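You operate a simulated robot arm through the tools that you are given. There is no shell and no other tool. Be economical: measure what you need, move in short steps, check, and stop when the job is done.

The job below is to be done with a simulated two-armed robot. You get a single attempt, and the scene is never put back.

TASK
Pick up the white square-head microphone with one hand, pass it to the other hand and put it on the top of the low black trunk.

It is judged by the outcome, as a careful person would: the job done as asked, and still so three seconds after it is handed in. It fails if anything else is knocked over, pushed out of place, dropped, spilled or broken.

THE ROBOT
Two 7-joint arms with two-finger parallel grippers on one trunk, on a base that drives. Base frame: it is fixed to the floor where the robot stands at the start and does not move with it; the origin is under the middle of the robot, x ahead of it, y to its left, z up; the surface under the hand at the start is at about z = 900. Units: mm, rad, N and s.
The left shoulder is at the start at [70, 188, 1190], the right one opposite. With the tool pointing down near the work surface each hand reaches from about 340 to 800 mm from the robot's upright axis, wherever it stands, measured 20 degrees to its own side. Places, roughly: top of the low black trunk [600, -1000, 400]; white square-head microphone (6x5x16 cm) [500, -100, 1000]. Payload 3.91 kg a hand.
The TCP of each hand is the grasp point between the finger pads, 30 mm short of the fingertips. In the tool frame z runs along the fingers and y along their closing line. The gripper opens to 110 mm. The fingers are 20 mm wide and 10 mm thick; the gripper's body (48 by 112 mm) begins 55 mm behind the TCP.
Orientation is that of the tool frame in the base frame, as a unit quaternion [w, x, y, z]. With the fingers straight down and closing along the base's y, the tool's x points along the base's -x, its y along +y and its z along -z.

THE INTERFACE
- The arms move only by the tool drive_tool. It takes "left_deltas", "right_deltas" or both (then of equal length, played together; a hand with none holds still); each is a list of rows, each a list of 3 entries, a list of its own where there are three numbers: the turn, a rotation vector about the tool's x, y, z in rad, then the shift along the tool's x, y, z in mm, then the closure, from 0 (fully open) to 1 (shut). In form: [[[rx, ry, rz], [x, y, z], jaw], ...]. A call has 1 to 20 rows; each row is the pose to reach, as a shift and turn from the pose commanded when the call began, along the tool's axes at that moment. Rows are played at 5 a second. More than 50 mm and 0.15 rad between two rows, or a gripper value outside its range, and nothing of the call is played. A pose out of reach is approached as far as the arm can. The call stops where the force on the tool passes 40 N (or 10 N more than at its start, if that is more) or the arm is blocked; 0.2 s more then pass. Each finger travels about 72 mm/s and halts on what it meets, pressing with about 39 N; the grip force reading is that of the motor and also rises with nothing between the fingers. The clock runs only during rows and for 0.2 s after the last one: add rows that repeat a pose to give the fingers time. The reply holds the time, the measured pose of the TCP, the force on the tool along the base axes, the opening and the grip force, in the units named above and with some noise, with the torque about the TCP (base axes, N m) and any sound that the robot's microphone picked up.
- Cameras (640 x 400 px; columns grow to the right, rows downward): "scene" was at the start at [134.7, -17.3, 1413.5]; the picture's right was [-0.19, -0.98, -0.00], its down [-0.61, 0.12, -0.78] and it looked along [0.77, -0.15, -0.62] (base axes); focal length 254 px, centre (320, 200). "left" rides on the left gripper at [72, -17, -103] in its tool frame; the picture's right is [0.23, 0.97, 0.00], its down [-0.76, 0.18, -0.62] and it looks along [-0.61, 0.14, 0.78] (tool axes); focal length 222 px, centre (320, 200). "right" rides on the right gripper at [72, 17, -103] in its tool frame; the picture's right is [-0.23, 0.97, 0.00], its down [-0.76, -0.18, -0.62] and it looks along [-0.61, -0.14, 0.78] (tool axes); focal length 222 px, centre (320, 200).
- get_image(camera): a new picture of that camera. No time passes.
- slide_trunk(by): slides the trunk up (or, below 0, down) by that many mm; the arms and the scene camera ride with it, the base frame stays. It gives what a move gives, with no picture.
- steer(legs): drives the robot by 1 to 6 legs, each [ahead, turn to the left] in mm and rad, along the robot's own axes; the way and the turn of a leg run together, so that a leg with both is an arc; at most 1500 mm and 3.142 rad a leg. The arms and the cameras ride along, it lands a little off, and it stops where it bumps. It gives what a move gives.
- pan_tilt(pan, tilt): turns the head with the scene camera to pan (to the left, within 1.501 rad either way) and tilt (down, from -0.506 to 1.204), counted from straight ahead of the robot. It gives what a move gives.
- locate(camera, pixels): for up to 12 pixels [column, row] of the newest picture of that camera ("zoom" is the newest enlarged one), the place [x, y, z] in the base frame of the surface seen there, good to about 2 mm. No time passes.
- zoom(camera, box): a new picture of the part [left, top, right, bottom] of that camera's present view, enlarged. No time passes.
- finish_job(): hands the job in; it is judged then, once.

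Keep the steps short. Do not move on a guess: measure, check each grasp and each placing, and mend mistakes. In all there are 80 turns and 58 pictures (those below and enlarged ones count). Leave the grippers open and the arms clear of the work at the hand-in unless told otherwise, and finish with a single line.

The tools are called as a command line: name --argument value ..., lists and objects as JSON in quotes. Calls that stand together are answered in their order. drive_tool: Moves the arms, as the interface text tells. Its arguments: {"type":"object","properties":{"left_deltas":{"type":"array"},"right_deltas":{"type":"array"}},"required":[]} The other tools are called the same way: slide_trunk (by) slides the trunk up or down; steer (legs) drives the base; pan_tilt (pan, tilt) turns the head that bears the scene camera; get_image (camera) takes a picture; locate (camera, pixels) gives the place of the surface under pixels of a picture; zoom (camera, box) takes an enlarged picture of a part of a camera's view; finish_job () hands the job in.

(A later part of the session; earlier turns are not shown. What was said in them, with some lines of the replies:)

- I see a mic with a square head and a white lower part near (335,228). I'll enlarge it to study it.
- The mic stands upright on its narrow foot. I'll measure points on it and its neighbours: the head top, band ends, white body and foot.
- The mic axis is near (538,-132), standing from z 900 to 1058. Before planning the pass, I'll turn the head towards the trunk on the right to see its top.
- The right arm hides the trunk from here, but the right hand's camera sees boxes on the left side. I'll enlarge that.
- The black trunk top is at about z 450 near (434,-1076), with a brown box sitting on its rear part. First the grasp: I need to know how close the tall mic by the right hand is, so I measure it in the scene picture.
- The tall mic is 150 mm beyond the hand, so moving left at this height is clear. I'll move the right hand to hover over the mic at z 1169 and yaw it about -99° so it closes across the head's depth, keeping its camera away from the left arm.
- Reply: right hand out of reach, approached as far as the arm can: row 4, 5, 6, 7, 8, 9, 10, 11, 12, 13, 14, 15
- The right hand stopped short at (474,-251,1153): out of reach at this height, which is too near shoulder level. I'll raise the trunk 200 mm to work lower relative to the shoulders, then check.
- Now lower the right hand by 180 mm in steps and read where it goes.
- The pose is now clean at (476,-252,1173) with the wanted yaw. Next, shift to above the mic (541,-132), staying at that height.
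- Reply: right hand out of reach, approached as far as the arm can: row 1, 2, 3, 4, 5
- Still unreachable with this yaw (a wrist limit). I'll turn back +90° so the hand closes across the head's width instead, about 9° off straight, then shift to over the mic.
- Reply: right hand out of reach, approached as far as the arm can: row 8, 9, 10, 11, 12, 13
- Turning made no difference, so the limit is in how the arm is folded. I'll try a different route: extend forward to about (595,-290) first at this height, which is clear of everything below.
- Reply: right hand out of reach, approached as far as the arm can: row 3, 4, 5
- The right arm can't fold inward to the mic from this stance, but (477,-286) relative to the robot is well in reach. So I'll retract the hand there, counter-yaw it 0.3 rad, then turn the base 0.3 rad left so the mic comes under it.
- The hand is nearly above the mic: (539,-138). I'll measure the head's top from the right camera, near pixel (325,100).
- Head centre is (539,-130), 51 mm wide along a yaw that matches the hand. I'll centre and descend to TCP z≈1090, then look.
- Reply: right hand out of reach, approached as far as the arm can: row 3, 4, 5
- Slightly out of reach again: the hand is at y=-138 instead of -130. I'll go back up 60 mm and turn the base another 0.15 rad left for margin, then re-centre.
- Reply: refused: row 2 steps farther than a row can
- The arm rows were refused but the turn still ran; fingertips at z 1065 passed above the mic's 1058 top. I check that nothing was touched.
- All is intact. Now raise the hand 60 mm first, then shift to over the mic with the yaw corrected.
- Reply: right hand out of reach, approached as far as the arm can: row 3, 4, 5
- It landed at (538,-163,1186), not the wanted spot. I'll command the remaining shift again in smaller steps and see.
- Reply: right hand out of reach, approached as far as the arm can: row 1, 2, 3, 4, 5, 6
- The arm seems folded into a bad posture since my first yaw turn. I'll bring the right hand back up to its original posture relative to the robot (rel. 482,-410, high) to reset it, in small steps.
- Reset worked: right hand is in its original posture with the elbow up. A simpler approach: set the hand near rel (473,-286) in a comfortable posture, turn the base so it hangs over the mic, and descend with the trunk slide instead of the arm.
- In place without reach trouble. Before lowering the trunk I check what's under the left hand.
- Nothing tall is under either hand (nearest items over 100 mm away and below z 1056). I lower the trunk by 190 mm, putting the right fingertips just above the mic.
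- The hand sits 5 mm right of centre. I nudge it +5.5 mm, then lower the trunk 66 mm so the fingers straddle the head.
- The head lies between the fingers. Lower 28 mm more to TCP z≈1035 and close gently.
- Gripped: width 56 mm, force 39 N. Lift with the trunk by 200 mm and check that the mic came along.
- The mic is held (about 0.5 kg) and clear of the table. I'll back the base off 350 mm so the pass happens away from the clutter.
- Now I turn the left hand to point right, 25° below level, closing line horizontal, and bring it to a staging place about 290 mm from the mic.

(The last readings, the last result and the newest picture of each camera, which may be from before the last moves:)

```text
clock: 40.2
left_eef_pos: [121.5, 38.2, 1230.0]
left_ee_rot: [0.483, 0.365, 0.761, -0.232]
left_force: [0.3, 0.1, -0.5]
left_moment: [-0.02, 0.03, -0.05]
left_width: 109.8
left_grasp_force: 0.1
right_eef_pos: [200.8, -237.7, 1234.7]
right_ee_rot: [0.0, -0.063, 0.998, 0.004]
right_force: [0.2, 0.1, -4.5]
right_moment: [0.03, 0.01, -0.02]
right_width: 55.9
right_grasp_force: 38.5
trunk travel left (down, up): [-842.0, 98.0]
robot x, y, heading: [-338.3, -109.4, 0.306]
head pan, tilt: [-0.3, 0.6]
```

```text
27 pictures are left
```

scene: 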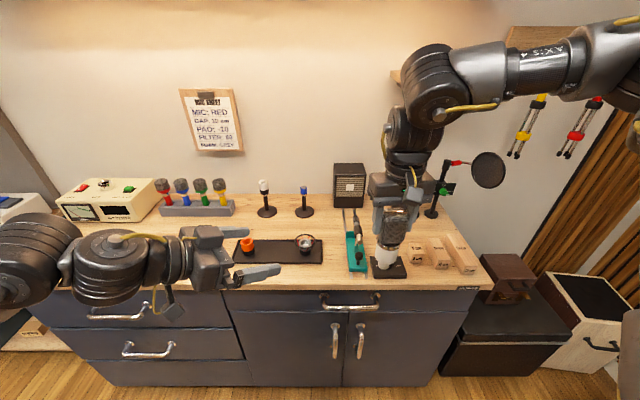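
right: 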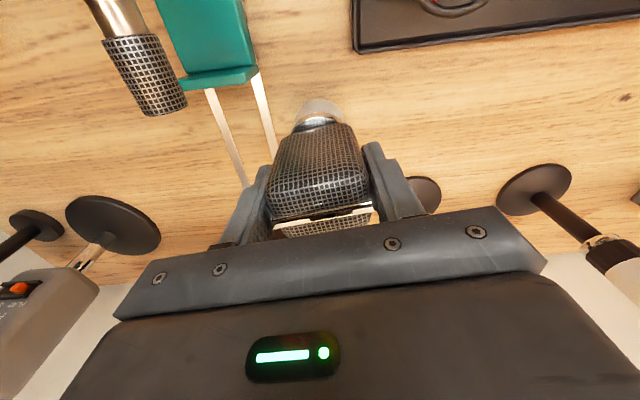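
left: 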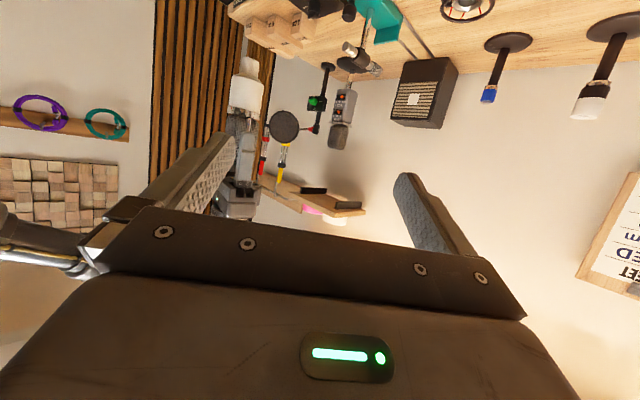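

The left hand got there. I measure the mic's white body in the left picture, near (247,92), and the foot near (247,65).

zoom --camera "left" --box '[200, 40, 300, 140]'

locate --camera "left" --pixels '[[247, 92], [232, 92], [262, 93], [247, 78], [247, 105], [249, 62], [245, 130]]'

locate --camera "scene" --pixels '[[389, 255], [375, 255], [403, 257], [389, 248], [388, 268], [500, 320], [480, 320], [550, 330], [460, 340], [510, 272], [530, 345], [475, 300]]'

```text
4.00 times, centred on (250, 90) of left
```

zoom: 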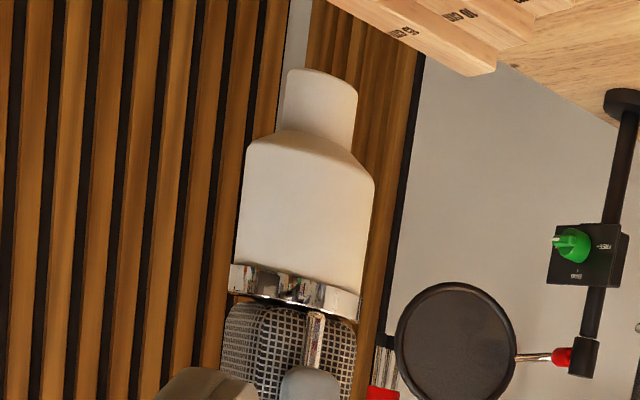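

```text
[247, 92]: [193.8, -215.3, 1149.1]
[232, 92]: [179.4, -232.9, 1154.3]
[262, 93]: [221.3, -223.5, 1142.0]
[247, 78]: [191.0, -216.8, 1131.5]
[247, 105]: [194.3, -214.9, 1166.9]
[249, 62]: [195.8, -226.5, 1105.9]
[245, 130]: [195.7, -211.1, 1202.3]
```

```text
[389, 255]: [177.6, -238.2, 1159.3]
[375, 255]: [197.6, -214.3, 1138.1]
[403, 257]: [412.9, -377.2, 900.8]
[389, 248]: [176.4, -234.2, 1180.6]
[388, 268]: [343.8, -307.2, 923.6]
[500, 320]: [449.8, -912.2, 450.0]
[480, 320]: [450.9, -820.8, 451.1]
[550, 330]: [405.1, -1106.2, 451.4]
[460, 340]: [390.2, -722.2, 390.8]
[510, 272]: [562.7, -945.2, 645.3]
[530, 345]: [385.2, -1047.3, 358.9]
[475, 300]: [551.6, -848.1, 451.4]
```

The mic hangs vertically; its white body axis is at about (201,-238), radius 24, body z 1125–1172. I bring the left hand to a pre-grasp 120 mm short of it, aligned.

drive_tool --left_deltas '[[[0, 0, 0], [-9, -28, 30], 0], [[0, 0, 0], [-18, -55, 60], 0], [[0, 0, 0], [-27, -83, 90], 0], [[0, 0, 0], [-36.3, -110.7, 120], 0], [[0, 0, 0], [-36.3, -110.7, 150], 0], [[0, 0, 0], [-36.3, -110.7, 150], 0]]'

get_image --camera "left"

get_image --camera "scene"

```text
clock: 41.6
left_eef_pos: [130.6, -149.8, 1197.9]
left_ee_rot: [0.483, 0.364, 0.762, -0.232]
left_force: [0.2, 0.7, 0.3]
left_moment: [0.01, -0.05, 0.01]
left_width: 110.0
left_grasp_force: 0.1
right_eef_pos: [200.7, -236.3, 1234.3]
right_ee_rot: [0.0, -0.063, 0.998, 0.003]
right_force: [-0.2, 0.5, -4.5]
right_moment: [-0.01, -0.02, 0.06]
right_width: 55.9
right_grasp_force: 38.1
trunk travel left (down, up): [-842.0, 98.0]
robot x, y, heading: [-343.4, -109.2, 0.304]
head pan, tilt: [-0.3, 0.6]
```

```text
25 pictures are left
```

left: 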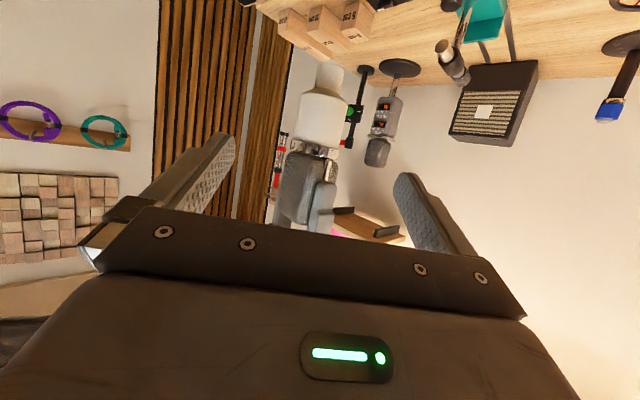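

```text
24 pictures are left
```

scene: 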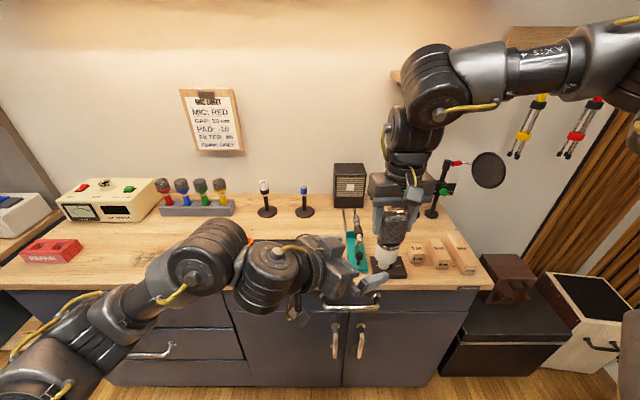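

The mic is centred between the left fingers. I advance 60 mm first, aiming 5 mm lower on the body to keep clear of the right fingers.

drive_tool --left_deltas '[[[0, 0, 0], [2, 0, 20], 0], [[0, 0, 0], [4, 0, 40], 0], [[0, 0, 0], [5, 0, 60], 0], [[0, 0, 0], [5, 0, 60], 0]]'

get_image --camera "left"

```text
clock: 42.6
left_eef_pos: [161.7, -191.3, 1168.3]
left_ee_rot: [0.483, 0.364, 0.762, -0.231]
left_force: [0.7, 0.3, 0.1]
left_moment: [0.01, -0.02, -0.04]
left_width: 109.9
left_grasp_force: 0.0
right_eef_pos: [201.9, -238.2, 1234.8]
right_ee_rot: [0.0, -0.063, 0.998, 0.003]
right_force: [-0.3, 0.6, -4.4]
right_moment: [0.04, -0.02, -0.01]
right_width: 55.7
right_grasp_force: 39.1
trunk travel left (down, up): [-842.0, 98.0]
robot x, y, heading: [-338.1, -106.0, 0.303]
head pan, tilt: [-0.3, 0.6]
```

```text
23 pictures are left
```

left: 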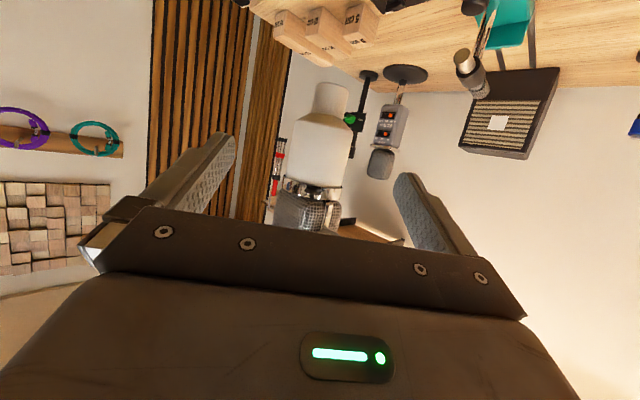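

Aligned. Advance the last 57 mm slowly.

drive_tool --left_deltas '[[[0, 0, 0], [0, 0, 15], 0], [[0, 0, 0], [0, 0, 30], 0], [[0, 0, 0], [0, 0.5, 45], 0], [[0, 0, 0], [0, 0.5, 57], 0], [[0, 0, 0], [0, 0.5, 57], 0]]'

zoom --camera "left" --box '[180, 50, 480, 250]'

zoom --camera "scene" --box '[300, 160, 480, 320]'

```text
clock: 43.8
left_eef_pos: [195.4, -228.2, 1144.0]
left_ee_rot: [0.482, 0.365, 0.762, -0.232]
left_force: [-0.1, -0.3, 0.1]
left_moment: [0.0, -0.03, -0.02]
left_width: 110.1
left_grasp_force: 0.1
right_eef_pos: [201.5, -238.8, 1234.2]
right_ee_rot: [-0.001, -0.063, 0.998, 0.004]
right_force: [0.3, -0.5, -4.8]
right_moment: [0.02, 0.0, 0.04]
right_width: 56.0
right_grasp_force: 39.0
trunk travel left (down, up): [-842.0, 98.0]
robot x, y, heading: [-338.9, -109.2, 0.304]
head pan, tilt: [-0.3, 0.6]
```

```text
2.00 times, centred on (330, 150) of left
```

zoom: 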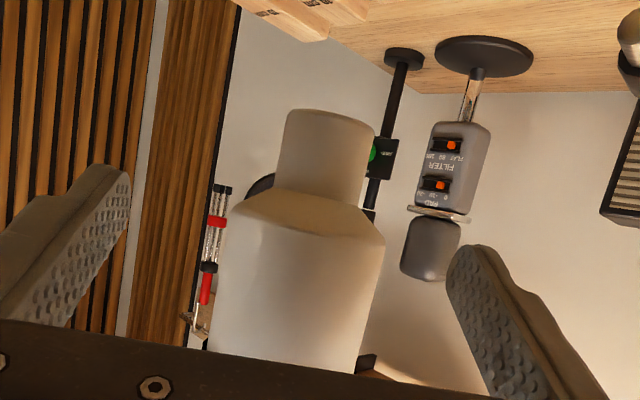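

```text
2.50 times, centred on (390, 240) of scene
```

zoom: 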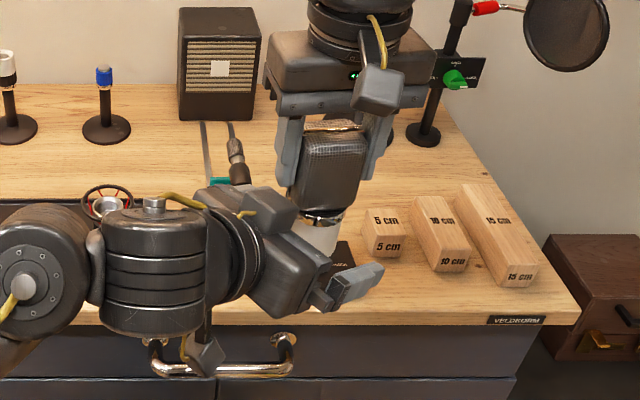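

The fingers flank the white body. Close the left hand step by step.

drive_tool --left_deltas '[[[0, 0, 0], [0, 0, 0], 0.2], [[0, 0, 0], [0, 0, 0], 0.35], [[0, 0, 0], [0, 0, 0], 0.45], [[0, 0, 0], [0, 0, 0], 0.52], [[0, 0, 0], [0, 0, 0], 0.58], [[0, 0, 0], [0, 0, 0], 0.65], [[0, 0, 0], [0, 0, 0], 0.75], [[0, 0, 0], [0, 0, 0], 0.75]]'

zoom --camera "left" --box '[180, 50, 480, 250]'

```text
clock: 45.6
left_eef_pos: [193.8, -228.6, 1144.3]
left_ee_rot: [0.482, 0.365, 0.762, -0.232]
left_force: [4.3, 3.3, 0.4]
left_moment: [0.06, -0.2, -0.35]
left_width: 46.1
left_grasp_force: 39.2
right_eef_pos: [200.8, -238.2, 1234.2]
right_ee_rot: [-0.001, -0.063, 0.998, 0.003]
right_force: [-4.9, -2.4, -3.5]
right_moment: [-0.32, 0.65, 0.42]
right_width: 55.8
right_grasp_force: 38.9
trunk travel left (down, up): [-842.0, 98.0]
robot x, y, heading: [-337.0, -107.9, 0.306]
head pan, tilt: [-0.3, 0.6]
```

```text
2.00 times, centred on (330, 150) of left
```

zoom: 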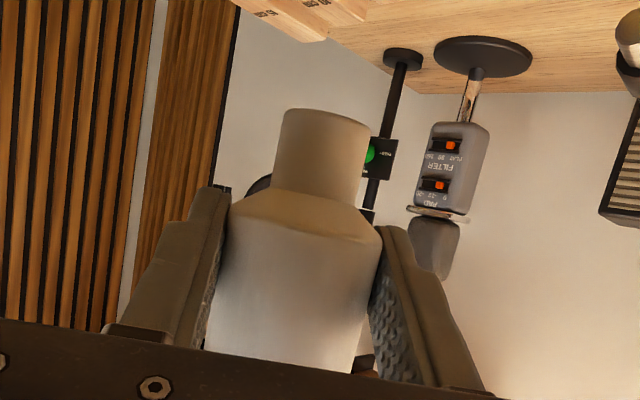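

Both hands hold it (left 46 mm, 39 N). I open the right hand only partly, to about 75 mm, so its finger stays clear of the left gripper, keep still, and check.

drive_tool --right_deltas '[[[0, 0, 0], [0, 0, 0], 0.45], [[0, 0, 0], [0, 0, 0], 0.33], [[0, 0, 0], [0, 0, 0], 0.33], [[0, 0, 0], [0, 0, 0], 0.33]]'

zoom --camera "right" --box '[170, 80, 490, 280]'

```text
clock: 46.6
left_eef_pos: [194.9, -228.2, 1144.7]
left_ee_rot: [0.483, 0.364, 0.762, -0.231]
left_force: [-0.1, 0.4, 0.0]
left_moment: [0.07, 0.06, 0.0]
left_width: 45.6
left_grasp_force: 39.1
right_eef_pos: [201.1, -239.0, 1234.1]
right_ee_rot: [0.0, -0.063, 0.998, 0.004]
right_force: [-0.3, 0.6, 0.0]
right_moment: [0.02, 0.0, 0.02]
right_width: 74.2
right_grasp_force: 0.0
trunk travel left (down, up): [-842.0, 98.0]
robot x, y, heading: [-339.5, -108.0, 0.306]
head pan, tilt: [-0.3, 0.6]
```

```text
2.00 times, centred on (330, 180) of right
```

zoom: 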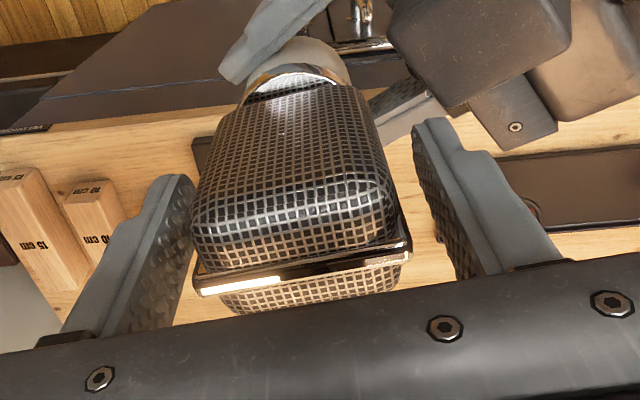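

The right fingers are clear on both sides and the left still holds. Raise the right hand straight up 100 mm, then draw it to the right.

drive_tool --right_deltas '[[[0, 0, 0], [0, 0, -20], 0.33], [[0, 0, 0], [0, 0, -45], 0.33], [[0, 0, 0], [0, 0, -75], 0.33], [[0, 0, 0], [0, 0, -105], 0.33], [[0, 0, 0], [0, -40, -105], 0.2], [[0, 0, 0], [0, -80, -105], 0], [[0, 0, 0], [0, -120, -105], 0], [[0, 0, 0], [0, -120, -105], 0]]'

get_image --camera "scene"

```text
clock: 48.4
left_eef_pos: [194.3, -227.3, 1144.9]
left_ee_rot: [0.482, 0.364, 0.762, -0.231]
left_force: [-0.6, 0.3, -0.2]
left_moment: [0.05, -0.01, 0.0]
left_width: 46.0
left_grasp_force: 38.9
right_eef_pos: [216.9, -357.0, 1341.6]
right_ee_rot: [0.0, -0.063, 0.998, 0.004]
right_force: [0.5, 1.0, 0.3]
right_moment: [-0.02, 0.01, 0.0]
right_width: 109.9
right_grasp_force: 0.1
trunk travel left (down, up): [-842.0, 98.0]
robot x, y, heading: [-338.0, -109.9, 0.307]
head pan, tilt: [-0.3, 0.6]
```

```text
18 pictures are left
```

scene: 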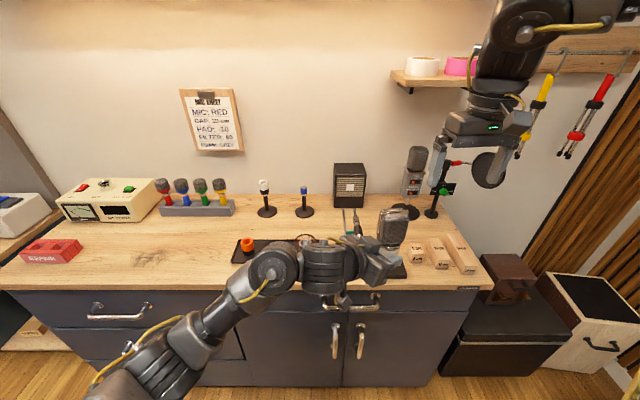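

The pass succeeded: the left hand holds the mic upright. For placing, I want the left hand pointing straight ahead of the robot, so I turn it about the vertical by 1.2 rad while moving it to the robot's front.

drive_tool --left_deltas '[[[-0.121, 0, -0.057], [13.3, 22.5, -28.2], 0.75], [[-0.241, 0, -0.113], [26.5, 45, -56.4], 0.75], [[-0.362, 0, -0.17], [39.8, 67.5, -84.7], 0.75], [[-0.483, 0, -0.226], [53, 90, -112.9], 0.75], [[-0.603, 0, -0.283], [66.3, 112.4, -141.1], 0.75], [[-0.724, 0, -0.339], [79.5, 134.9, -169.3], 0.75], [[-0.845, 0, -0.396], [92.8, 157.4, -197.6], 0.75], [[-0.965, 0, -0.452], [106, 179.9, -225.8], 0.75], [[-1.086, 0, -0.509], [119.3, 202.4, -254], 0.75], [[-1.086, 0, -0.509], [119.3, 202.4, -254], 0.75]]'

get_image --camera "scene"

```text
clock: 50.6
left_eef_pos: [175.9, 117.4, 1145.0]
left_ee_rot: [0.53, -0.128, 0.834, 0.083]
left_force: [0.0, -0.1, 0.3]
left_moment: [-0.01, 0.07, -0.03]
left_width: 44.9
left_grasp_force: 38.8
right_eef_pos: [216.6, -357.5, 1340.5]
right_ee_rot: [0.0, -0.063, 0.998, 0.003]
right_force: [-0.3, 0.1, -0.2]
right_moment: [0.0, 0.02, -0.01]
right_width: 109.9
right_grasp_force: 0.0
trunk travel left (down, up): [-842.0, 98.0]
robot x, y, heading: [-339.9, -110.8, 0.304]
head pan, tilt: [-0.3, 0.6]
```

```text
17 pictures are left
```

scene: 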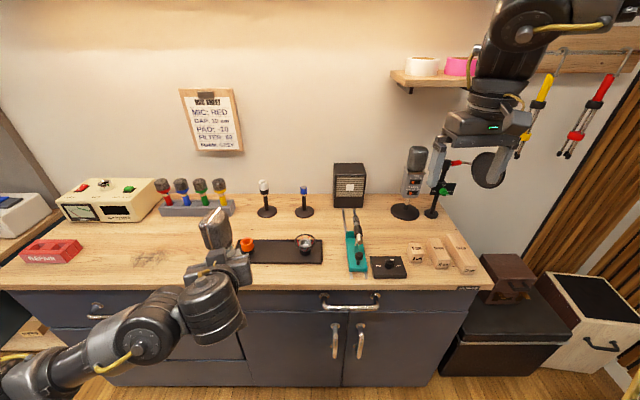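

The mic stands forward of the left hand. I plan to face about 104° left, reverse 980 mm to come in front of the trunk, then turn back to face it. First I look left to see that the floor there is free.

pan_tilt --pan 1.45 --tilt 0.4

get_image --camera "scene"

pan_tilt --pan -1.5 --tilt 0.6

get_image --camera "scene"

```text
clock: 52.3
left_eef_pos: [175.1, 117.2, 1144.3]
left_ee_rot: [0.529, -0.128, 0.835, 0.082]
left_force: [-0.6, -0.5, 0.6]
left_moment: [-0.03, 0.05, 0.03]
left_width: 44.8
left_grasp_force: 38.7
right_eef_pos: [217.4, -358.2, 1340.8]
right_ee_rot: [0.0, -0.063, 0.998, 0.003]
right_force: [-0.1, 0.4, 0.2]
right_moment: [0.02, 0.02, 0.02]
right_width: 110.2
right_grasp_force: 0.0
trunk travel left (down, up): [-842.0, 98.0]
robot x, y, heading: [-336.9, -111.3, 0.303]
head pan, tilt: [1.45, 0.4]
```

```text
16 pictures are left
```

scene: 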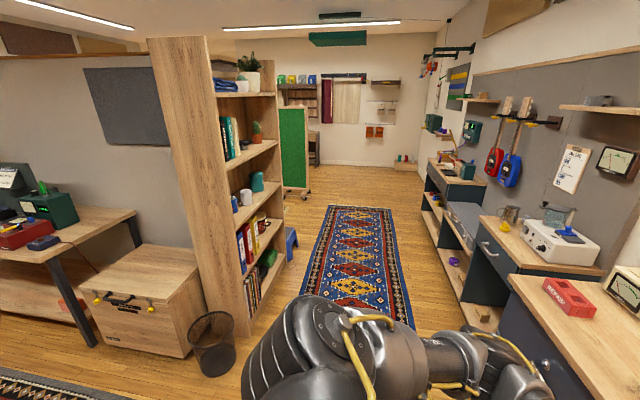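

```text
clock: 54.9
left_eef_pos: [176.1, 117.0, 1144.3]
left_ee_rot: [0.529, -0.128, 0.835, 0.082]
left_force: [0.2, -0.1, 0.4]
left_moment: [-0.01, 0.06, 0.03]
left_width: 44.4
left_grasp_force: 39.2
right_eef_pos: [217.4, -357.2, 1340.4]
right_ee_rot: [0.0, -0.063, 0.998, 0.003]
right_force: [0.7, -0.8, -0.9]
right_moment: [-0.02, 0.03, -0.02]
right_width: 109.9
right_grasp_force: 0.0
trunk travel left (down, up): [-842.0, 98.0]
robot x, y, heading: [-338.5, -107.5, 0.305]
head pan, tilt: [-1.499, 0.6]
```

```text
15 pictures are left
```

scene: 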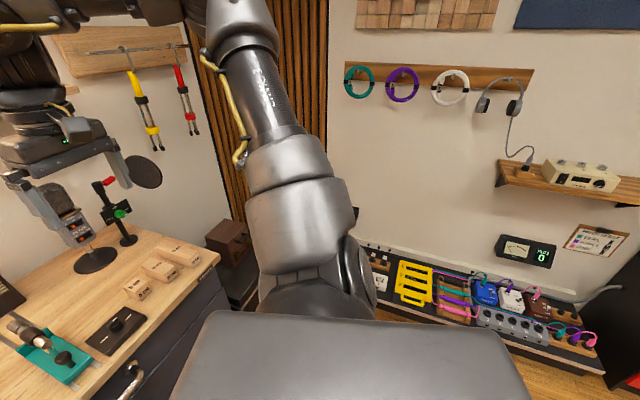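

Left side is open floor. On the right there's a low pedal board by the wall; I measure its near edge so the base stays clear of it, and the visible trunk/box points.

locate --camera "scene" --pixels '[[390, 315], [500, 340], [600, 375], [470, 330], [228, 300], [240, 270], [245, 300], [225, 240], [215, 262]]'

```text
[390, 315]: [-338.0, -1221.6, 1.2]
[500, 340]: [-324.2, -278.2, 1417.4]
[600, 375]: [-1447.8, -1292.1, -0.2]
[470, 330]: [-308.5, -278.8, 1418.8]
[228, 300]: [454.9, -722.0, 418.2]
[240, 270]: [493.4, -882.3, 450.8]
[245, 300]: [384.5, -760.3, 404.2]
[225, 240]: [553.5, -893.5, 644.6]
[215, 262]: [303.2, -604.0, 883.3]
```

Floor is free to y≈-1220, and the trunk top spans from y≈-722 with its front edge near x≈388. I'll place the mic near (450,-850). Drive: turn left 1.53, reverse 831 mm — then check the pose before turning back.

steer --legs '[[0, 1.532], [-831, 0]]'

```text
clock: 63.0
left_eef_pos: [-332.2, -369.6, 1145.1]
left_ee_rot: [-0.325, 0.67, -0.514, -0.425]
left_force: [0.1, -1.0, 0.2]
left_moment: [-0.05, 0.0, 0.0]
left_width: 44.3
left_grasp_force: 38.9
right_eef_pos: [143.8, -349.6, 1341.3]
right_ee_rot: [0.003, 0.736, -0.677, -0.001]
right_force: [-0.5, 0.8, 0.0]
right_moment: [0.01, 0.01, 0.01]
right_width: 110.1
right_grasp_force: 0.1
trunk travel left (down, up): [-842.0, 98.0]
robot x, y, heading: [-125.7, -890.5, 1.837]
head pan, tilt: [-1.499, 0.6]
```

Robot at (-126,-891). Now turn back to face the trunk, and look.

steer --legs '[[0, -1.837]]'

pan_tilt --pan 0.0 --tilt 0.95

get_image --camera "scene"

```text
clock: 67.7
left_eef_pos: [427.8, -824.2, 1144.5]
left_ee_rot: [0.535, -0.008, 0.845, 0.006]
left_force: [-0.1, -0.2, 0.5]
left_moment: [0.01, 0.07, -0.01]
left_width: 44.6
left_grasp_force: 39.3
right_eef_pos: [332.4, -1292.2, 1340.8]
right_ee_rot: [0.0, 0.08, 0.997, 0.002]
right_force: [0.8, -1.1, 0.5]
right_moment: [0.0, 0.04, -0.01]
right_width: 110.1
right_grasp_force: 0.1
trunk travel left (down, up): [-842.0, 98.0]
robot x, y, heading: [-130.2, -894.5, 0.018]
head pan, tilt: [-1.499, 0.6]
```

```text
clock: 69.3
left_eef_pos: [427.7, -823.7, 1143.5]
left_ee_rot: [0.535, -0.008, 0.845, 0.006]
left_force: [0.0, -0.3, -1.2]
left_moment: [0.0, 0.04, 0.0]
left_width: 44.1
left_grasp_force: 39.3
right_eef_pos: [332.3, -1291.8, 1341.0]
right_ee_rot: [0.001, 0.08, 0.997, 0.002]
right_force: [0.4, 0.4, 1.2]
right_moment: [0.03, -0.03, 0.0]
right_width: 110.1
right_grasp_force: 0.1
trunk travel left (down, up): [-842.0, 98.0]
robot x, y, heading: [-132.8, -893.2, 0.019]
head pan, tilt: [0.0, 0.949]
```

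```text
14 pictures are left
```

scene: 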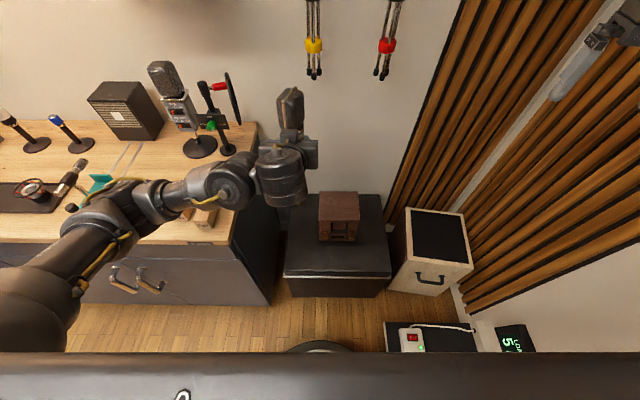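

Important: the left forearm currently stretches over the bench corner, so lowering here would hit the bench. I measure the trunk's corners, the box and the arm's outline.

locate --camera "scene" --pixels '[[288, 270], [386, 268], [290, 215], [380, 210], [322, 238], [352, 240], [340, 225], [338, 258], [225, 238], [130, 200], [60, 310], [150, 235]]'

zoom --camera "scene" --box '[270, 170, 410, 300]'

```text
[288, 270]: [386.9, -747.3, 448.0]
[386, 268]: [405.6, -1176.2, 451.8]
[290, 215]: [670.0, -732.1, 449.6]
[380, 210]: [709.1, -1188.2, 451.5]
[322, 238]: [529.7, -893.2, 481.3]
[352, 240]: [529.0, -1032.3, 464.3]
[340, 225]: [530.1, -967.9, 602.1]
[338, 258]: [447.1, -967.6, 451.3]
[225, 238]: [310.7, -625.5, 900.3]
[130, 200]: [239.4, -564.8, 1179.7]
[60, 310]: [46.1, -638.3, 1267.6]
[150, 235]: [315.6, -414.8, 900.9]
```

```text
3.08 times, centred on (340, 235) of scene
```

zoom: 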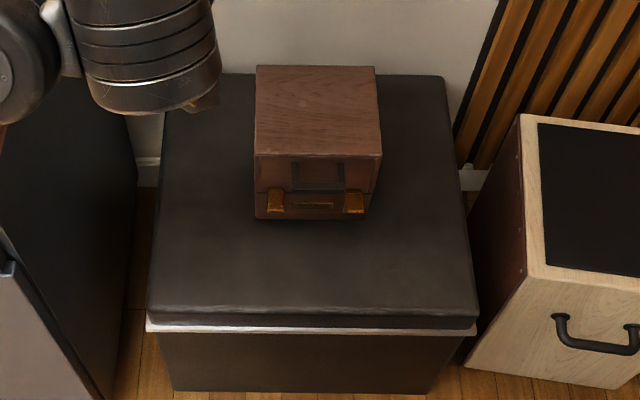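

The trunk top spans x 388–710, y -725 to -1190; the box starts at x 530. There's a free strip in front and right of the box. I check the arm's own heights to see what will hang low.

locate --camera "scene" --pixels '[[190, 195], [225, 190], [280, 185], [275, 155], [120, 240], [100, 215], [290, 110], [20, 300], [285, 205], [240, 205], [150, 205], [30, 340]]'

get_image --camera "left"

```text
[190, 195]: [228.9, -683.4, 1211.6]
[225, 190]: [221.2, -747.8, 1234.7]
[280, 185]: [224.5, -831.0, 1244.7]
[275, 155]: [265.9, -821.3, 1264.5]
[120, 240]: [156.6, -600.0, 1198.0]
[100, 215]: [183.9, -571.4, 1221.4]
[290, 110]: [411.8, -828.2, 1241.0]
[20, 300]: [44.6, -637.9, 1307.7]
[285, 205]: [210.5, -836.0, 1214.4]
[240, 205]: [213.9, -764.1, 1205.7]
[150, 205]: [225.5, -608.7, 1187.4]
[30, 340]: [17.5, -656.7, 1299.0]
```

```text
12 pictures are left
```

left: 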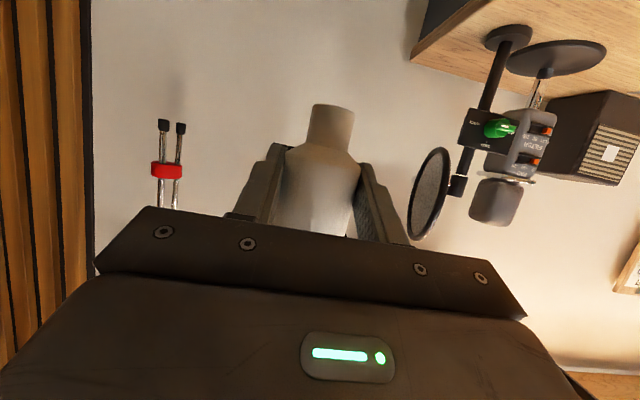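

The left forearm lies at x<300 — in front of the trunk — so shifting about 150 mm further right clears the bench corner. I check the right elbow's distance to the right wall and the pedal board before shifting.

locate --camera "scene" --pixels '[[390, 328], [390, 345], [460, 335], [600, 330], [635, 300]]'

pan_tilt --pan -1.1 --tilt 0.3

get_image --camera "scene"

```text
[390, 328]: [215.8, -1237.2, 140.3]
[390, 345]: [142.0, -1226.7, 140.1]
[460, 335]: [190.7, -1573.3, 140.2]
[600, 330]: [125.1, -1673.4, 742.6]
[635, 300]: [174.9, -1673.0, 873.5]
```

```text
clock: 70.7
left_eef_pos: [427.6, -824.6, 1144.8]
left_ee_rot: [0.535, -0.008, 0.845, 0.007]
left_force: [0.7, -0.7, 0.0]
left_moment: [0.0, 0.08, 0.0]
left_width: 44.3
left_grasp_force: 38.9
right_eef_pos: [332.8, -1291.5, 1341.3]
right_ee_rot: [0.0, 0.08, 0.997, 0.004]
right_force: [0.2, 0.8, 0.3]
right_moment: [-0.02, -0.01, -0.04]
right_width: 110.0
right_grasp_force: 0.1
trunk travel left (down, up): [-842.0, 98.0]
robot x, y, heading: [-127.2, -892.2, 0.018]
head pan, tilt: [-1.1, 0.3]
```

```text
11 pictures are left
```

scene: 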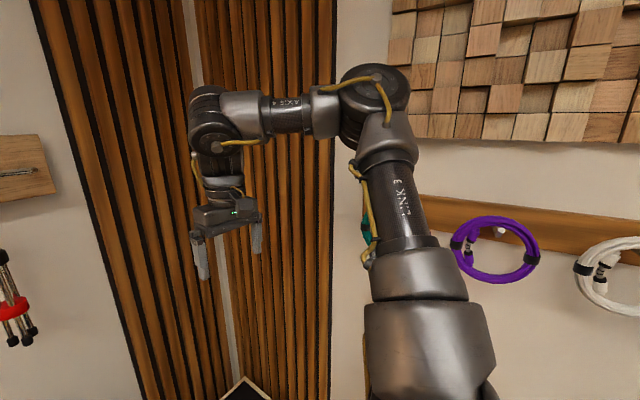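

The pedal board starts at y≈-1227, so the base shouldn't go much further right. Instead I shift the left hand itself 165 mm to the right and yaw it 0.4 rad right, which draws its elbow in; the mic then lies in front of the box.

drive_tool --left_deltas '[[[0.072, 0, 0.034], [2, -33, -4], 0.75], [[0.145, 0, 0.068], [4, -66, -8.5], 0.75], [[0.217, 0, 0.103], [6, -99, -12.7], 0.75], [[0.29, 0, 0.137], [8, -132, -17], 0.75], [[0.362, 0, 0.171], [9.7, -164.6, -21.2], 0.75], [[0.362, 0, 0.171], [9.7, -164.6, -21.2], 0.75]]'

pan_tilt --pan 0.1 --tilt 0.95

get_image --camera "scene"

```text
clock: 72.1
left_eef_pos: [409.8, -987.9, 1146.2]
left_ee_rot: [0.526, 0.161, 0.829, -0.101]
left_force: [-0.6, -1.0, -0.7]
left_moment: [0.0, 0.05, 0.01]
left_width: 44.1
left_grasp_force: 38.8
right_eef_pos: [332.6, -1290.8, 1341.2]
right_ee_rot: [0.0, 0.08, 0.997, 0.003]
right_force: [-0.5, 0.2, 0.4]
right_moment: [0.0, 0.04, -0.02]
right_width: 109.7
right_grasp_force: 0.1
trunk travel left (down, up): [-842.0, 98.0]
robot x, y, heading: [-127.6, -893.8, 0.02]
head pan, tilt: [-1.1, 0.3]
```

```text
clock: 73.5
left_eef_pos: [408.7, -988.1, 1145.0]
left_ee_rot: [0.526, 0.16, 0.83, -0.099]
left_force: [-0.7, 0.1, -0.6]
left_moment: [-0.03, 0.07, 0.06]
left_width: 44.0
left_grasp_force: 38.9
right_eef_pos: [333.5, -1292.1, 1340.7]
right_ee_rot: [0.0, 0.08, 0.997, 0.003]
right_force: [0.0, 0.4, 0.9]
right_moment: [0.03, 0.02, 0.0]
right_width: 110.1
right_grasp_force: 0.0
trunk travel left (down, up): [-842.0, 98.0]
robot x, y, heading: [-128.2, -895.2, 0.022]
head pan, tilt: [0.099, 0.949]
```

```text
10 pictures are left
```

scene: 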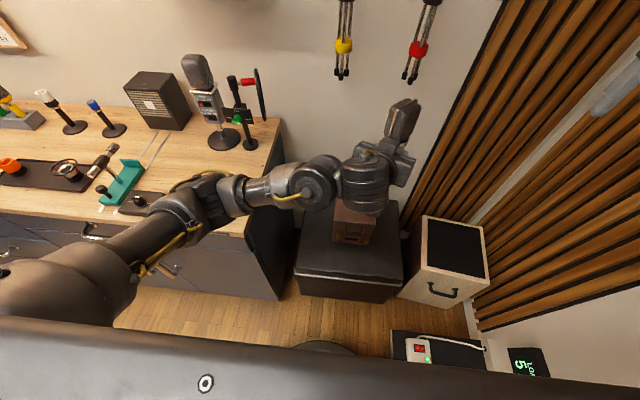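

locate --camera "scene" --pixels '[[210, 200], [195, 180], [218, 182], [180, 215], [240, 190], [270, 187], [315, 180], [355, 185], [130, 240], [365, 165], [280, 170], [385, 155]]'

```text
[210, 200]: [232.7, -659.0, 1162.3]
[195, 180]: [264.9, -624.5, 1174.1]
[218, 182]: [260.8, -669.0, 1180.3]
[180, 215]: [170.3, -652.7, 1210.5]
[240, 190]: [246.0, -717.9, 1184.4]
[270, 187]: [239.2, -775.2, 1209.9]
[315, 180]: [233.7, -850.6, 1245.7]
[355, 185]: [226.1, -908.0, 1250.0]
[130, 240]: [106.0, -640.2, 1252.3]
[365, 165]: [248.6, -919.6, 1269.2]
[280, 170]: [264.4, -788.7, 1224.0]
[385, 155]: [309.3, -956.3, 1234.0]
```

The elbow is now at about (250,-640), still close to the bench corner (edge y≈-630, x≈305). I shift the left hand another 90 mm right, same orientation, and 15 mm forward.

drive_tool --left_deltas '[[[0, 0, 0], [-7.6, -31, 2.7], 0.75], [[0, 0, 0], [-17.5, -56, 29.5], 0.75], [[0, 0, 0], [-20.5, -87.6, 43.4], 0.75], [[0, 0, 0], [-20.5, -87.6, 43.4], 0.75]]'

get_image --camera "scene"

```text
clock: 74.5
left_eef_pos: [419.4, -1089.5, 1144.1]
left_ee_rot: [0.525, 0.16, 0.83, -0.099]
left_force: [0.3, -0.2, -4.2]
left_moment: [0.0, 0.05, -0.01]
left_width: 44.0
left_grasp_force: 38.9
right_eef_pos: [332.2, -1290.6, 1341.2]
right_ee_rot: [0.001, 0.08, 0.997, 0.002]
right_force: [-0.4, 0.0, 0.1]
right_moment: [-0.01, 0.0, -0.01]
right_width: 110.0
right_grasp_force: 0.1
trunk travel left (down, up): [-842.0, 98.0]
robot x, y, heading: [-130.8, -891.0, 0.021]
head pan, tilt: [0.099, 0.949]
```

```text
9 pictures are left
```

scene: 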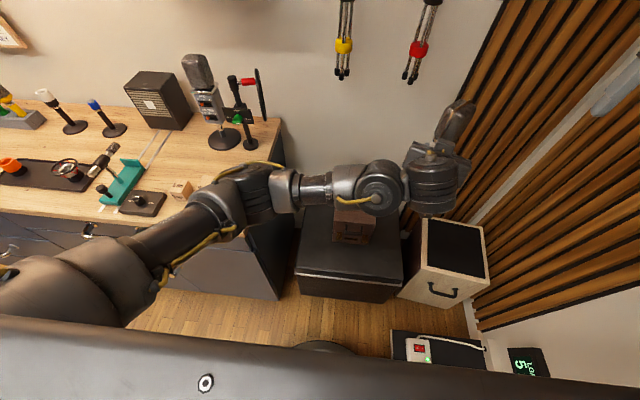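

locate --camera "scene" --pixels '[[265, 205], [235, 175], [262, 175], [225, 220], [215, 180], [320, 190], [380, 190], [430, 195], [278, 170], [170, 245], [450, 125], [472, 105]]'

zoom --camera "scene" --box '[380, 80, 500, 220]'

```text
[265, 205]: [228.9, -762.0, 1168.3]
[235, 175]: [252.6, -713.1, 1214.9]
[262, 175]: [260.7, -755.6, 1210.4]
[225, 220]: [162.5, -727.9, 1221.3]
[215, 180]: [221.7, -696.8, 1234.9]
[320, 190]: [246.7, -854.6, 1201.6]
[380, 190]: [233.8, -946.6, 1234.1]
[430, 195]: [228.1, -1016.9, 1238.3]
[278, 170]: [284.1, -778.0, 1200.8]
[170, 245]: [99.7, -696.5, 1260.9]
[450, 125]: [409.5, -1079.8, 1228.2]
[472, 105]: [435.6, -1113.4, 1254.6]
```

```text
2.86 times, centred on (440, 150) of scene
```

zoom: 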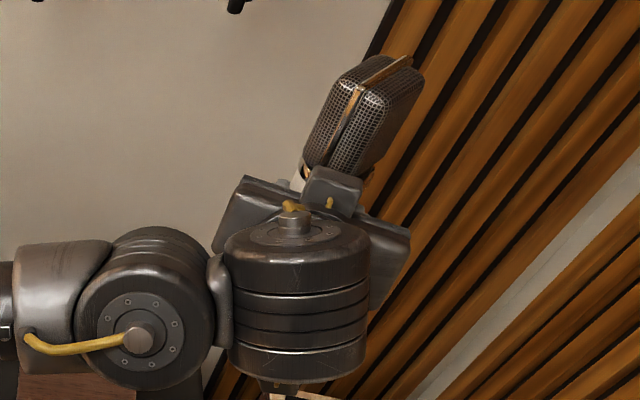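

The elbow is now clear of the bench side (y≤-697) and stays in front of the trunk. I drive ahead 28 mm to bring the mic to x≈457, then lower the trunk 450 mm.

steer --legs '[[28, 0]]'

slide_trunk --by -450

get_image --camera "scene"

```text
clock: 75.3
left_eef_pos: [441.0, -1089.4, 1148.2]
left_ee_rot: [0.527, 0.161, 0.828, -0.1]
left_force: [0.0, -0.4, -4.4]
left_moment: [0.05, 0.06, 0.0]
left_width: 44.2
left_grasp_force: 39.0
right_eef_pos: [353.2, -1292.0, 1344.1]
right_ee_rot: [0.003, 0.081, 0.997, 0.003]
right_force: [-1.0, 1.0, -1.2]
right_moment: [0.0, -0.03, 0.0]
right_width: 109.9
right_grasp_force: 0.0
trunk travel left (down, up): [-842.0, 98.0]
robot x, y, heading: [-105.4, -896.4, 0.019]
head pan, tilt: [0.099, 0.949]
```

```text
refused: -450 is not a number from -400 to 400
```

```text
7 pictures are left
```

scene: 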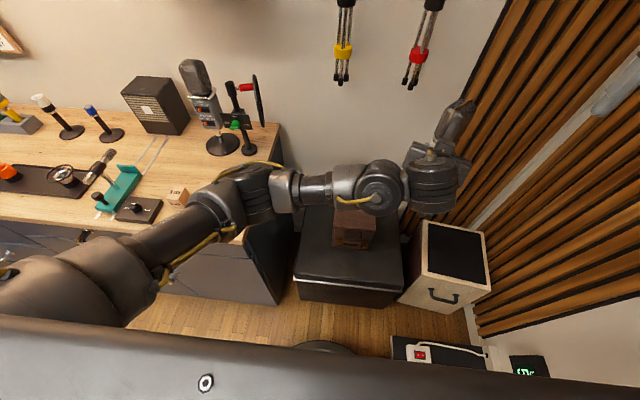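

The slide call is limited to 400 mm. I lower 350 mm and read the poses.

slide_trunk --by -350

get_image --camera "scene"

```text
clock: 78.7
left_eef_pos: [447.6, -1090.9, 793.9]
left_ee_rot: [0.525, 0.161, 0.83, -0.1]
left_force: [-0.2, 0.1, -4.6]
left_moment: [0.01, 0.09, 0.03]
left_width: 44.1
left_grasp_force: 38.9
right_eef_pos: [359.3, -1291.1, 991.0]
right_ee_rot: [0.0, 0.08, 0.997, 0.003]
right_force: [0.5, 0.0, -0.5]
right_moment: [-0.02, -0.05, -0.04]
right_width: 110.1
right_grasp_force: 0.2
trunk travel left (down, up): [-492.0, 448.0]
robot x, y, heading: [-103.0, -894.1, 0.016]
head pan, tilt: [0.099, 0.949]
```

```text
6 pictures are left
```

scene: 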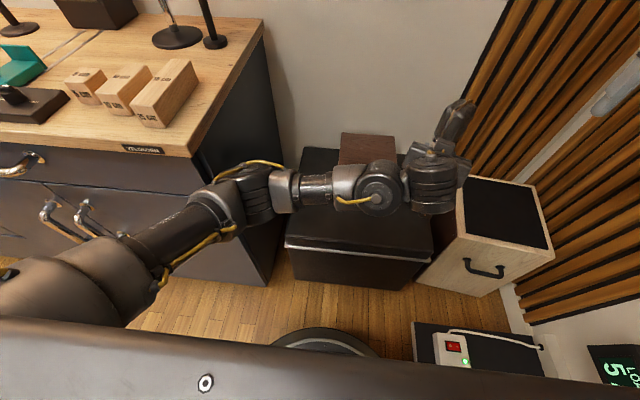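

All clear so far. I measure the mic's foot and the trunk surface from the left camera before the final descent, plus the elbow nearest to the bench.

get_image --camera "left"

locate --camera "left" --pixels '[[330, 110], [325, 135], [325, 180], [330, 60], [300, 180], [345, 180], [318, 106], [343, 106]]'

locate --camera "scene" --pixels '[[200, 195], [235, 175], [262, 170], [245, 220], [200, 155], [420, 250], [290, 245], [460, 125], [180, 260], [465, 105], [440, 130]]'

```text
5 pictures are left
```

left: 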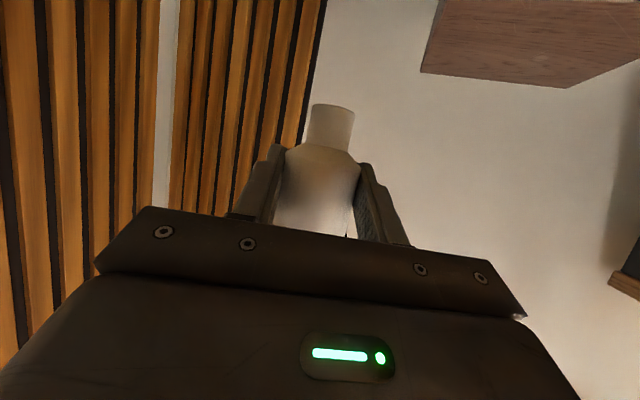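

```text
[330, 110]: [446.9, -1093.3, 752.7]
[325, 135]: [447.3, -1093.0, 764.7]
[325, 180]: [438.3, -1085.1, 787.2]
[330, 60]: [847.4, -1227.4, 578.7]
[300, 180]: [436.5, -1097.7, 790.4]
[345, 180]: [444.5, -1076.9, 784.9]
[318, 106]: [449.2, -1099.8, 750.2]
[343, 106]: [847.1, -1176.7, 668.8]
```

```text
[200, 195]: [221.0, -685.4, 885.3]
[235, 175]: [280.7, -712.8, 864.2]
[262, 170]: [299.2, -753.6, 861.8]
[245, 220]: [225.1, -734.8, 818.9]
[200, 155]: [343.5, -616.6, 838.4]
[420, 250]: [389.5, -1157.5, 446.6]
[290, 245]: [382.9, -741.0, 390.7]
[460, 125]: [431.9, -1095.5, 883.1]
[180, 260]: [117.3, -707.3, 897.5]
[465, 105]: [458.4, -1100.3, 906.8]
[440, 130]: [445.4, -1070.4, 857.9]
```

The foot's end is at z≈750 (44 below the TCP), axis about (461,-1097), and the trunk top is 451 with 70+ mm margin to the edges. Everything's clear; lower 285 mm to leave about 14 mm.

slide_trunk --by -285

get_image --camera "left"

locate --camera "left" --pixels '[[330, 110], [325, 135], [330, 100], [330, 85], [280, 95], [380, 95], [300, 60], [330, 104]]'

```text
clock: 81.6
left_eef_pos: [447.4, -1089.4, 509.5]
left_ee_rot: [0.526, 0.161, 0.829, -0.101]
left_force: [0.1, 0.6, -4.7]
left_moment: [0.01, 0.04, -0.02]
left_width: 44.0
left_grasp_force: 38.6
right_eef_pos: [359.5, -1292.3, 705.1]
right_ee_rot: [0.0, 0.081, 0.997, 0.003]
right_force: [-0.5, 0.3, 0.0]
right_moment: [0.02, 0.03, 0.0]
right_width: 109.6
right_grasp_force: 0.2
trunk travel left (down, up): [-207.0, 733.0]
robot x, y, heading: [-101.4, -895.1, 0.018]
head pan, tilt: [0.099, 0.949]
```

```text
4 pictures are left
```

left: 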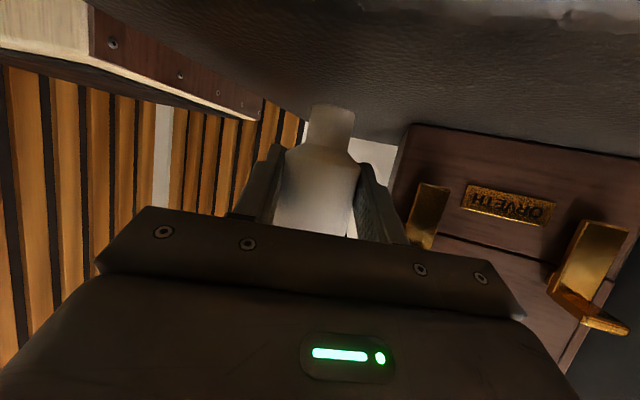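

```text
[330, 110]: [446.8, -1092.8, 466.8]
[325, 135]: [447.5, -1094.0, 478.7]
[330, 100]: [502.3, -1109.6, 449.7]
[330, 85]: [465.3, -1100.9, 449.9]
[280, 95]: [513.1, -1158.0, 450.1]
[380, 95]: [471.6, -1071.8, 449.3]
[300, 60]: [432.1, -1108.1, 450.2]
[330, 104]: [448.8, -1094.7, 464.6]
```

Foot edge at z≈464.5, trunk top 450: about 14 mm left. Lower 11 mm, then creep by 2 mm.

slide_trunk --by -11

slide_trunk --by -2

```text
clock: 82.2
left_eef_pos: [446.8, -1090.1, 498.6]
left_ee_rot: [0.526, 0.16, 0.829, -0.1]
left_force: [1.0, 0.6, -3.7]
left_moment: [0.01, 0.04, -0.03]
left_width: 43.9
left_grasp_force: 38.9
right_eef_pos: [359.9, -1291.9, 695.4]
right_ee_rot: [0.0, 0.081, 0.997, 0.004]
right_force: [-0.2, -0.3, 0.1]
right_moment: [0.02, 0.01, 0.0]
right_width: 109.8
right_grasp_force: 0.1
trunk travel left (down, up): [-196.0, 744.0]
robot x, y, heading: [-98.9, -894.9, 0.021]
head pan, tilt: [0.099, 0.949]
```

```text
clock: 82.7
left_eef_pos: [446.7, -1090.7, 496.5]
left_ee_rot: [0.526, 0.16, 0.829, -0.1]
left_force: [0.0, 0.3, -3.6]
left_moment: [0.02, 0.07, 0.0]
left_width: 43.9
left_grasp_force: 39.8
right_eef_pos: [358.7, -1292.6, 691.9]
right_ee_rot: [0.0, 0.081, 0.997, 0.003]
right_force: [0.6, 0.0, -0.7]
right_moment: [0.0, 0.0, -0.01]
right_width: 109.8
right_grasp_force: 0.0
trunk travel left (down, up): [-194.0, 746.0]
robot x, y, heading: [-104.0, -895.0, 0.015]
head pan, tilt: [0.099, 0.949]
```

No contact yet (force still about -4). Creep one more millimetre at a time.

slide_trunk --by -1

slide_trunk --by -1

```text
clock: 83.2
left_eef_pos: [446.6, -1089.7, 495.3]
left_ee_rot: [0.526, 0.16, 0.829, -0.1]
left_force: [0.5, 0.8, -0.7]
left_moment: [0.03, -0.05, 0.01]
left_width: 44.2
left_grasp_force: 39.3
right_eef_pos: [360.0, -1291.5, 692.9]
right_ee_rot: [0.0, 0.081, 0.997, 0.004]
right_force: [0.6, 0.0, 0.9]
right_moment: [-0.01, 0.02, 0.02]
right_width: 110.0
right_grasp_force: 0.0
trunk travel left (down, up): [-193.0, 747.0]
robot x, y, heading: [-103.2, -891.5, 0.017]
head pan, tilt: [0.099, 0.949]
```

```text
clock: 83.7
left_eef_pos: [446.8, -1090.0, 496.9]
left_ee_rot: [0.526, 0.16, 0.829, -0.1]
left_force: [3.4, 0.2, 4.7]
left_moment: [-0.12, -0.26, 0.07]
left_width: 44.1
left_grasp_force: 39.0
right_eef_pos: [359.4, -1292.3, 691.9]
right_ee_rot: [0.002, 0.081, 0.997, 0.003]
right_force: [-0.3, 0.4, 0.5]
right_moment: [0.04, -0.02, 0.0]
right_width: 110.2
right_grasp_force: 0.1
trunk travel left (down, up): [-192.0, 748.0]
robot x, y, heading: [-101.1, -894.7, 0.02]
head pan, tilt: [0.099, 0.949]
```

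Contact: the force went from -4 to +4.7 N. I check from the scene camera that the mic stands upright before releasing.

zoom --camera "scene" --box '[400, 60, 540, 180]'

```text
3.33 times, centred on (470, 120) of scene
```

zoom: 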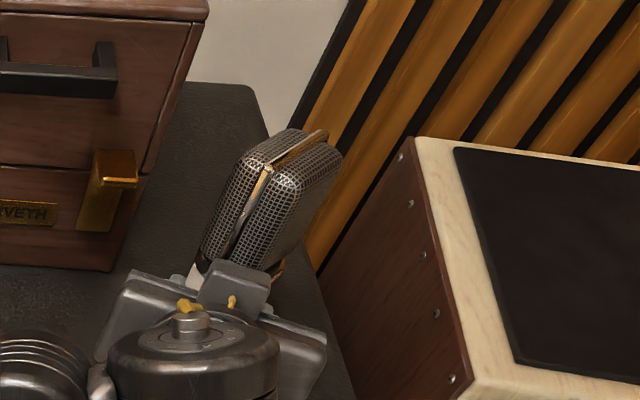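

locate --camera "zoom" --pixels '[[267, 170], [235, 245], [250, 210], [295, 145], [322, 133], [245, 165], [215, 240], [310, 185], [280, 245], [224, 210], [295, 215]]'

```text
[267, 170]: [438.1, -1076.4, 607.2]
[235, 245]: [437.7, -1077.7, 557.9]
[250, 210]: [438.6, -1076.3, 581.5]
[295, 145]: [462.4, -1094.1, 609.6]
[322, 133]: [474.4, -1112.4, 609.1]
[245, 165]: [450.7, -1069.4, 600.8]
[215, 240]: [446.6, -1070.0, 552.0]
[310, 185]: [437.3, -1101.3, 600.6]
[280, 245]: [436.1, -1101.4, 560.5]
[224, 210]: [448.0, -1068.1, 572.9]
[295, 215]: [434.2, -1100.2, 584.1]
```

The head's edges are vertical within 1° and its top is at z 609.6, matching a standing mic. Now I open the left hand slowly, holding still.

drive_tool --left_deltas '[[[0, 0, 0], [0, 0, 0], 0.58], [[0, 0, 0], [0, 0, 0], 0.56], [[0, 0, 0], [0, 0, 0], 0.53], [[0, 0, 0], [0, 0, 0], 0.5], [[0, 0, 0], [0, 0, 0], 0.4], [[0, 0, 0], [0, 0, 0], 0.25], [[0, 0, 0], [0, 0, 0], 0.1], [[0, 0, 0], [0, 0, 0], 0], [[0, 0, 0], [0, 0, 0], 0]]'

get_image --camera "left"

locate --camera "left" --pixels '[[330, 110], [325, 135], [325, 180], [300, 180], [345, 180], [320, 200]]'

```text
clock: 85.7
left_eef_pos: [447.2, -1089.7, 494.5]
left_ee_rot: [0.526, 0.16, 0.829, -0.1]
left_force: [-0.1, 0.4, -0.3]
left_moment: [0.02, 0.01, -0.01]
left_width: 110.0
left_grasp_force: 0.2
right_eef_pos: [358.7, -1291.5, 690.0]
right_ee_rot: [0.0, 0.081, 0.997, 0.003]
right_force: [-0.4, 0.2, 0.4]
right_moment: [0.0, 0.0, 0.02]
right_width: 109.7
right_grasp_force: 0.1
trunk travel left (down, up): [-192.0, 748.0]
robot x, y, heading: [-103.0, -899.0, 0.019]
head pan, tilt: [0.099, 0.949]
```

```text
2 pictures are left
```

left: 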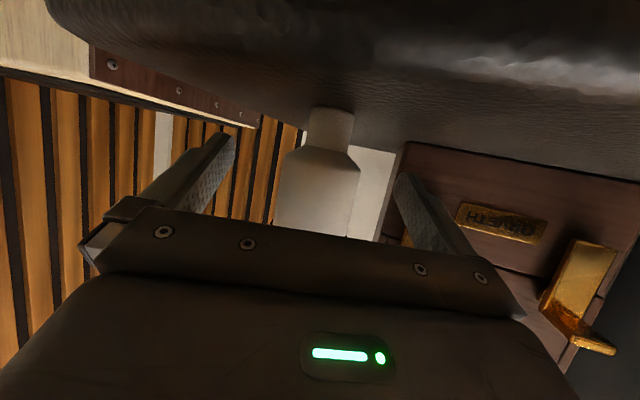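

```text
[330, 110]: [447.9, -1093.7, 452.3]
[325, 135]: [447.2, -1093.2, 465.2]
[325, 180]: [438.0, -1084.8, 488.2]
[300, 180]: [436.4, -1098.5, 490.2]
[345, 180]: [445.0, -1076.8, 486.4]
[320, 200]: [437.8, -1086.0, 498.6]
```

The mic stands by itself, fingers wide open. I retreat the left hand straight back along its fingers in small steps.

drive_tool --left_deltas '[[[0, 0, 0], [0, 0, -10], 0], [[0, 0, 0], [0, 0, -25], 0], [[0, 0, 0], [0, 0, -40], 0], [[0, 0, 0], [0, 0, -60], 0], [[0, 0, 0], [0, 0, -80], 0], [[0, 0, 0], [0, 0, -100], 0], [[0, 0, 0], [0, 0, -120], 0], [[0, 0, 0], [0, 0, -120], 0]]'

```text
clock: 87.5
left_eef_pos: [345.8, -1050.5, 547.1]
left_ee_rot: [0.526, 0.161, 0.829, -0.101]
left_force: [0.5, 0.2, -0.3]
left_moment: [0.03, -0.06, 0.01]
left_width: 110.1
left_grasp_force: 0.1
right_eef_pos: [359.9, -1290.8, 692.1]
right_ee_rot: [0.0, 0.081, 0.997, 0.003]
right_force: [-0.4, 0.8, -1.3]
right_moment: [0.0, 0.04, 0.0]
right_width: 110.1
right_grasp_force: 0.1
trunk travel left (down, up): [-192.0, 748.0]
robot x, y, heading: [-104.3, -892.7, 0.02]
head pan, tilt: [0.099, 0.949]
```

The hand is free with no force. I back the base off 200 mm straight and take a last look.

steer --legs '[[-200, 0]]'

get_image --camera "scene"

```text
clock: 89.1
left_eef_pos: [146.9, -1057.7, 546.7]
left_ee_rot: [0.525, 0.164, 0.829, -0.103]
left_force: [-0.8, 0.7, -0.1]
left_moment: [0.0, 0.01, 0.01]
left_width: 110.0
left_grasp_force: 0.0
right_eef_pos: [158.5, -1297.6, 692.0]
right_ee_rot: [0.0, 0.084, 0.996, 0.004]
right_force: [0.4, -0.4, -0.1]
right_moment: [0.04, 0.0, -0.01]
right_width: 110.0
right_grasp_force: 0.0
trunk travel left (down, up): [-192.0, 748.0]
robot x, y, heading: [-300.1, -897.6, 0.016]
head pan, tilt: [0.099, 0.949]
```

```text
1 pictures are left
```

scene: 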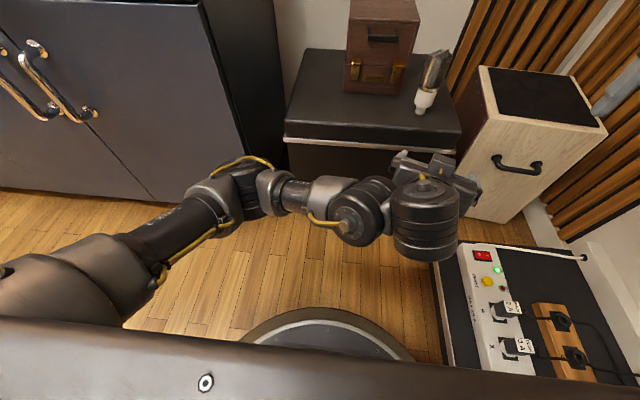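

The mic stands upright on the black trunk's top at about (425,85) in the picture. The box and everything else are undisturbed, and both grippers are open and clear. Handing in.

finish_job

```text
The job is handed in.
```

The right hand picked up the white square-head microphone and passed it to the left hand, which set it standing upright on top of the low black trunk; nothing else was seen to move.
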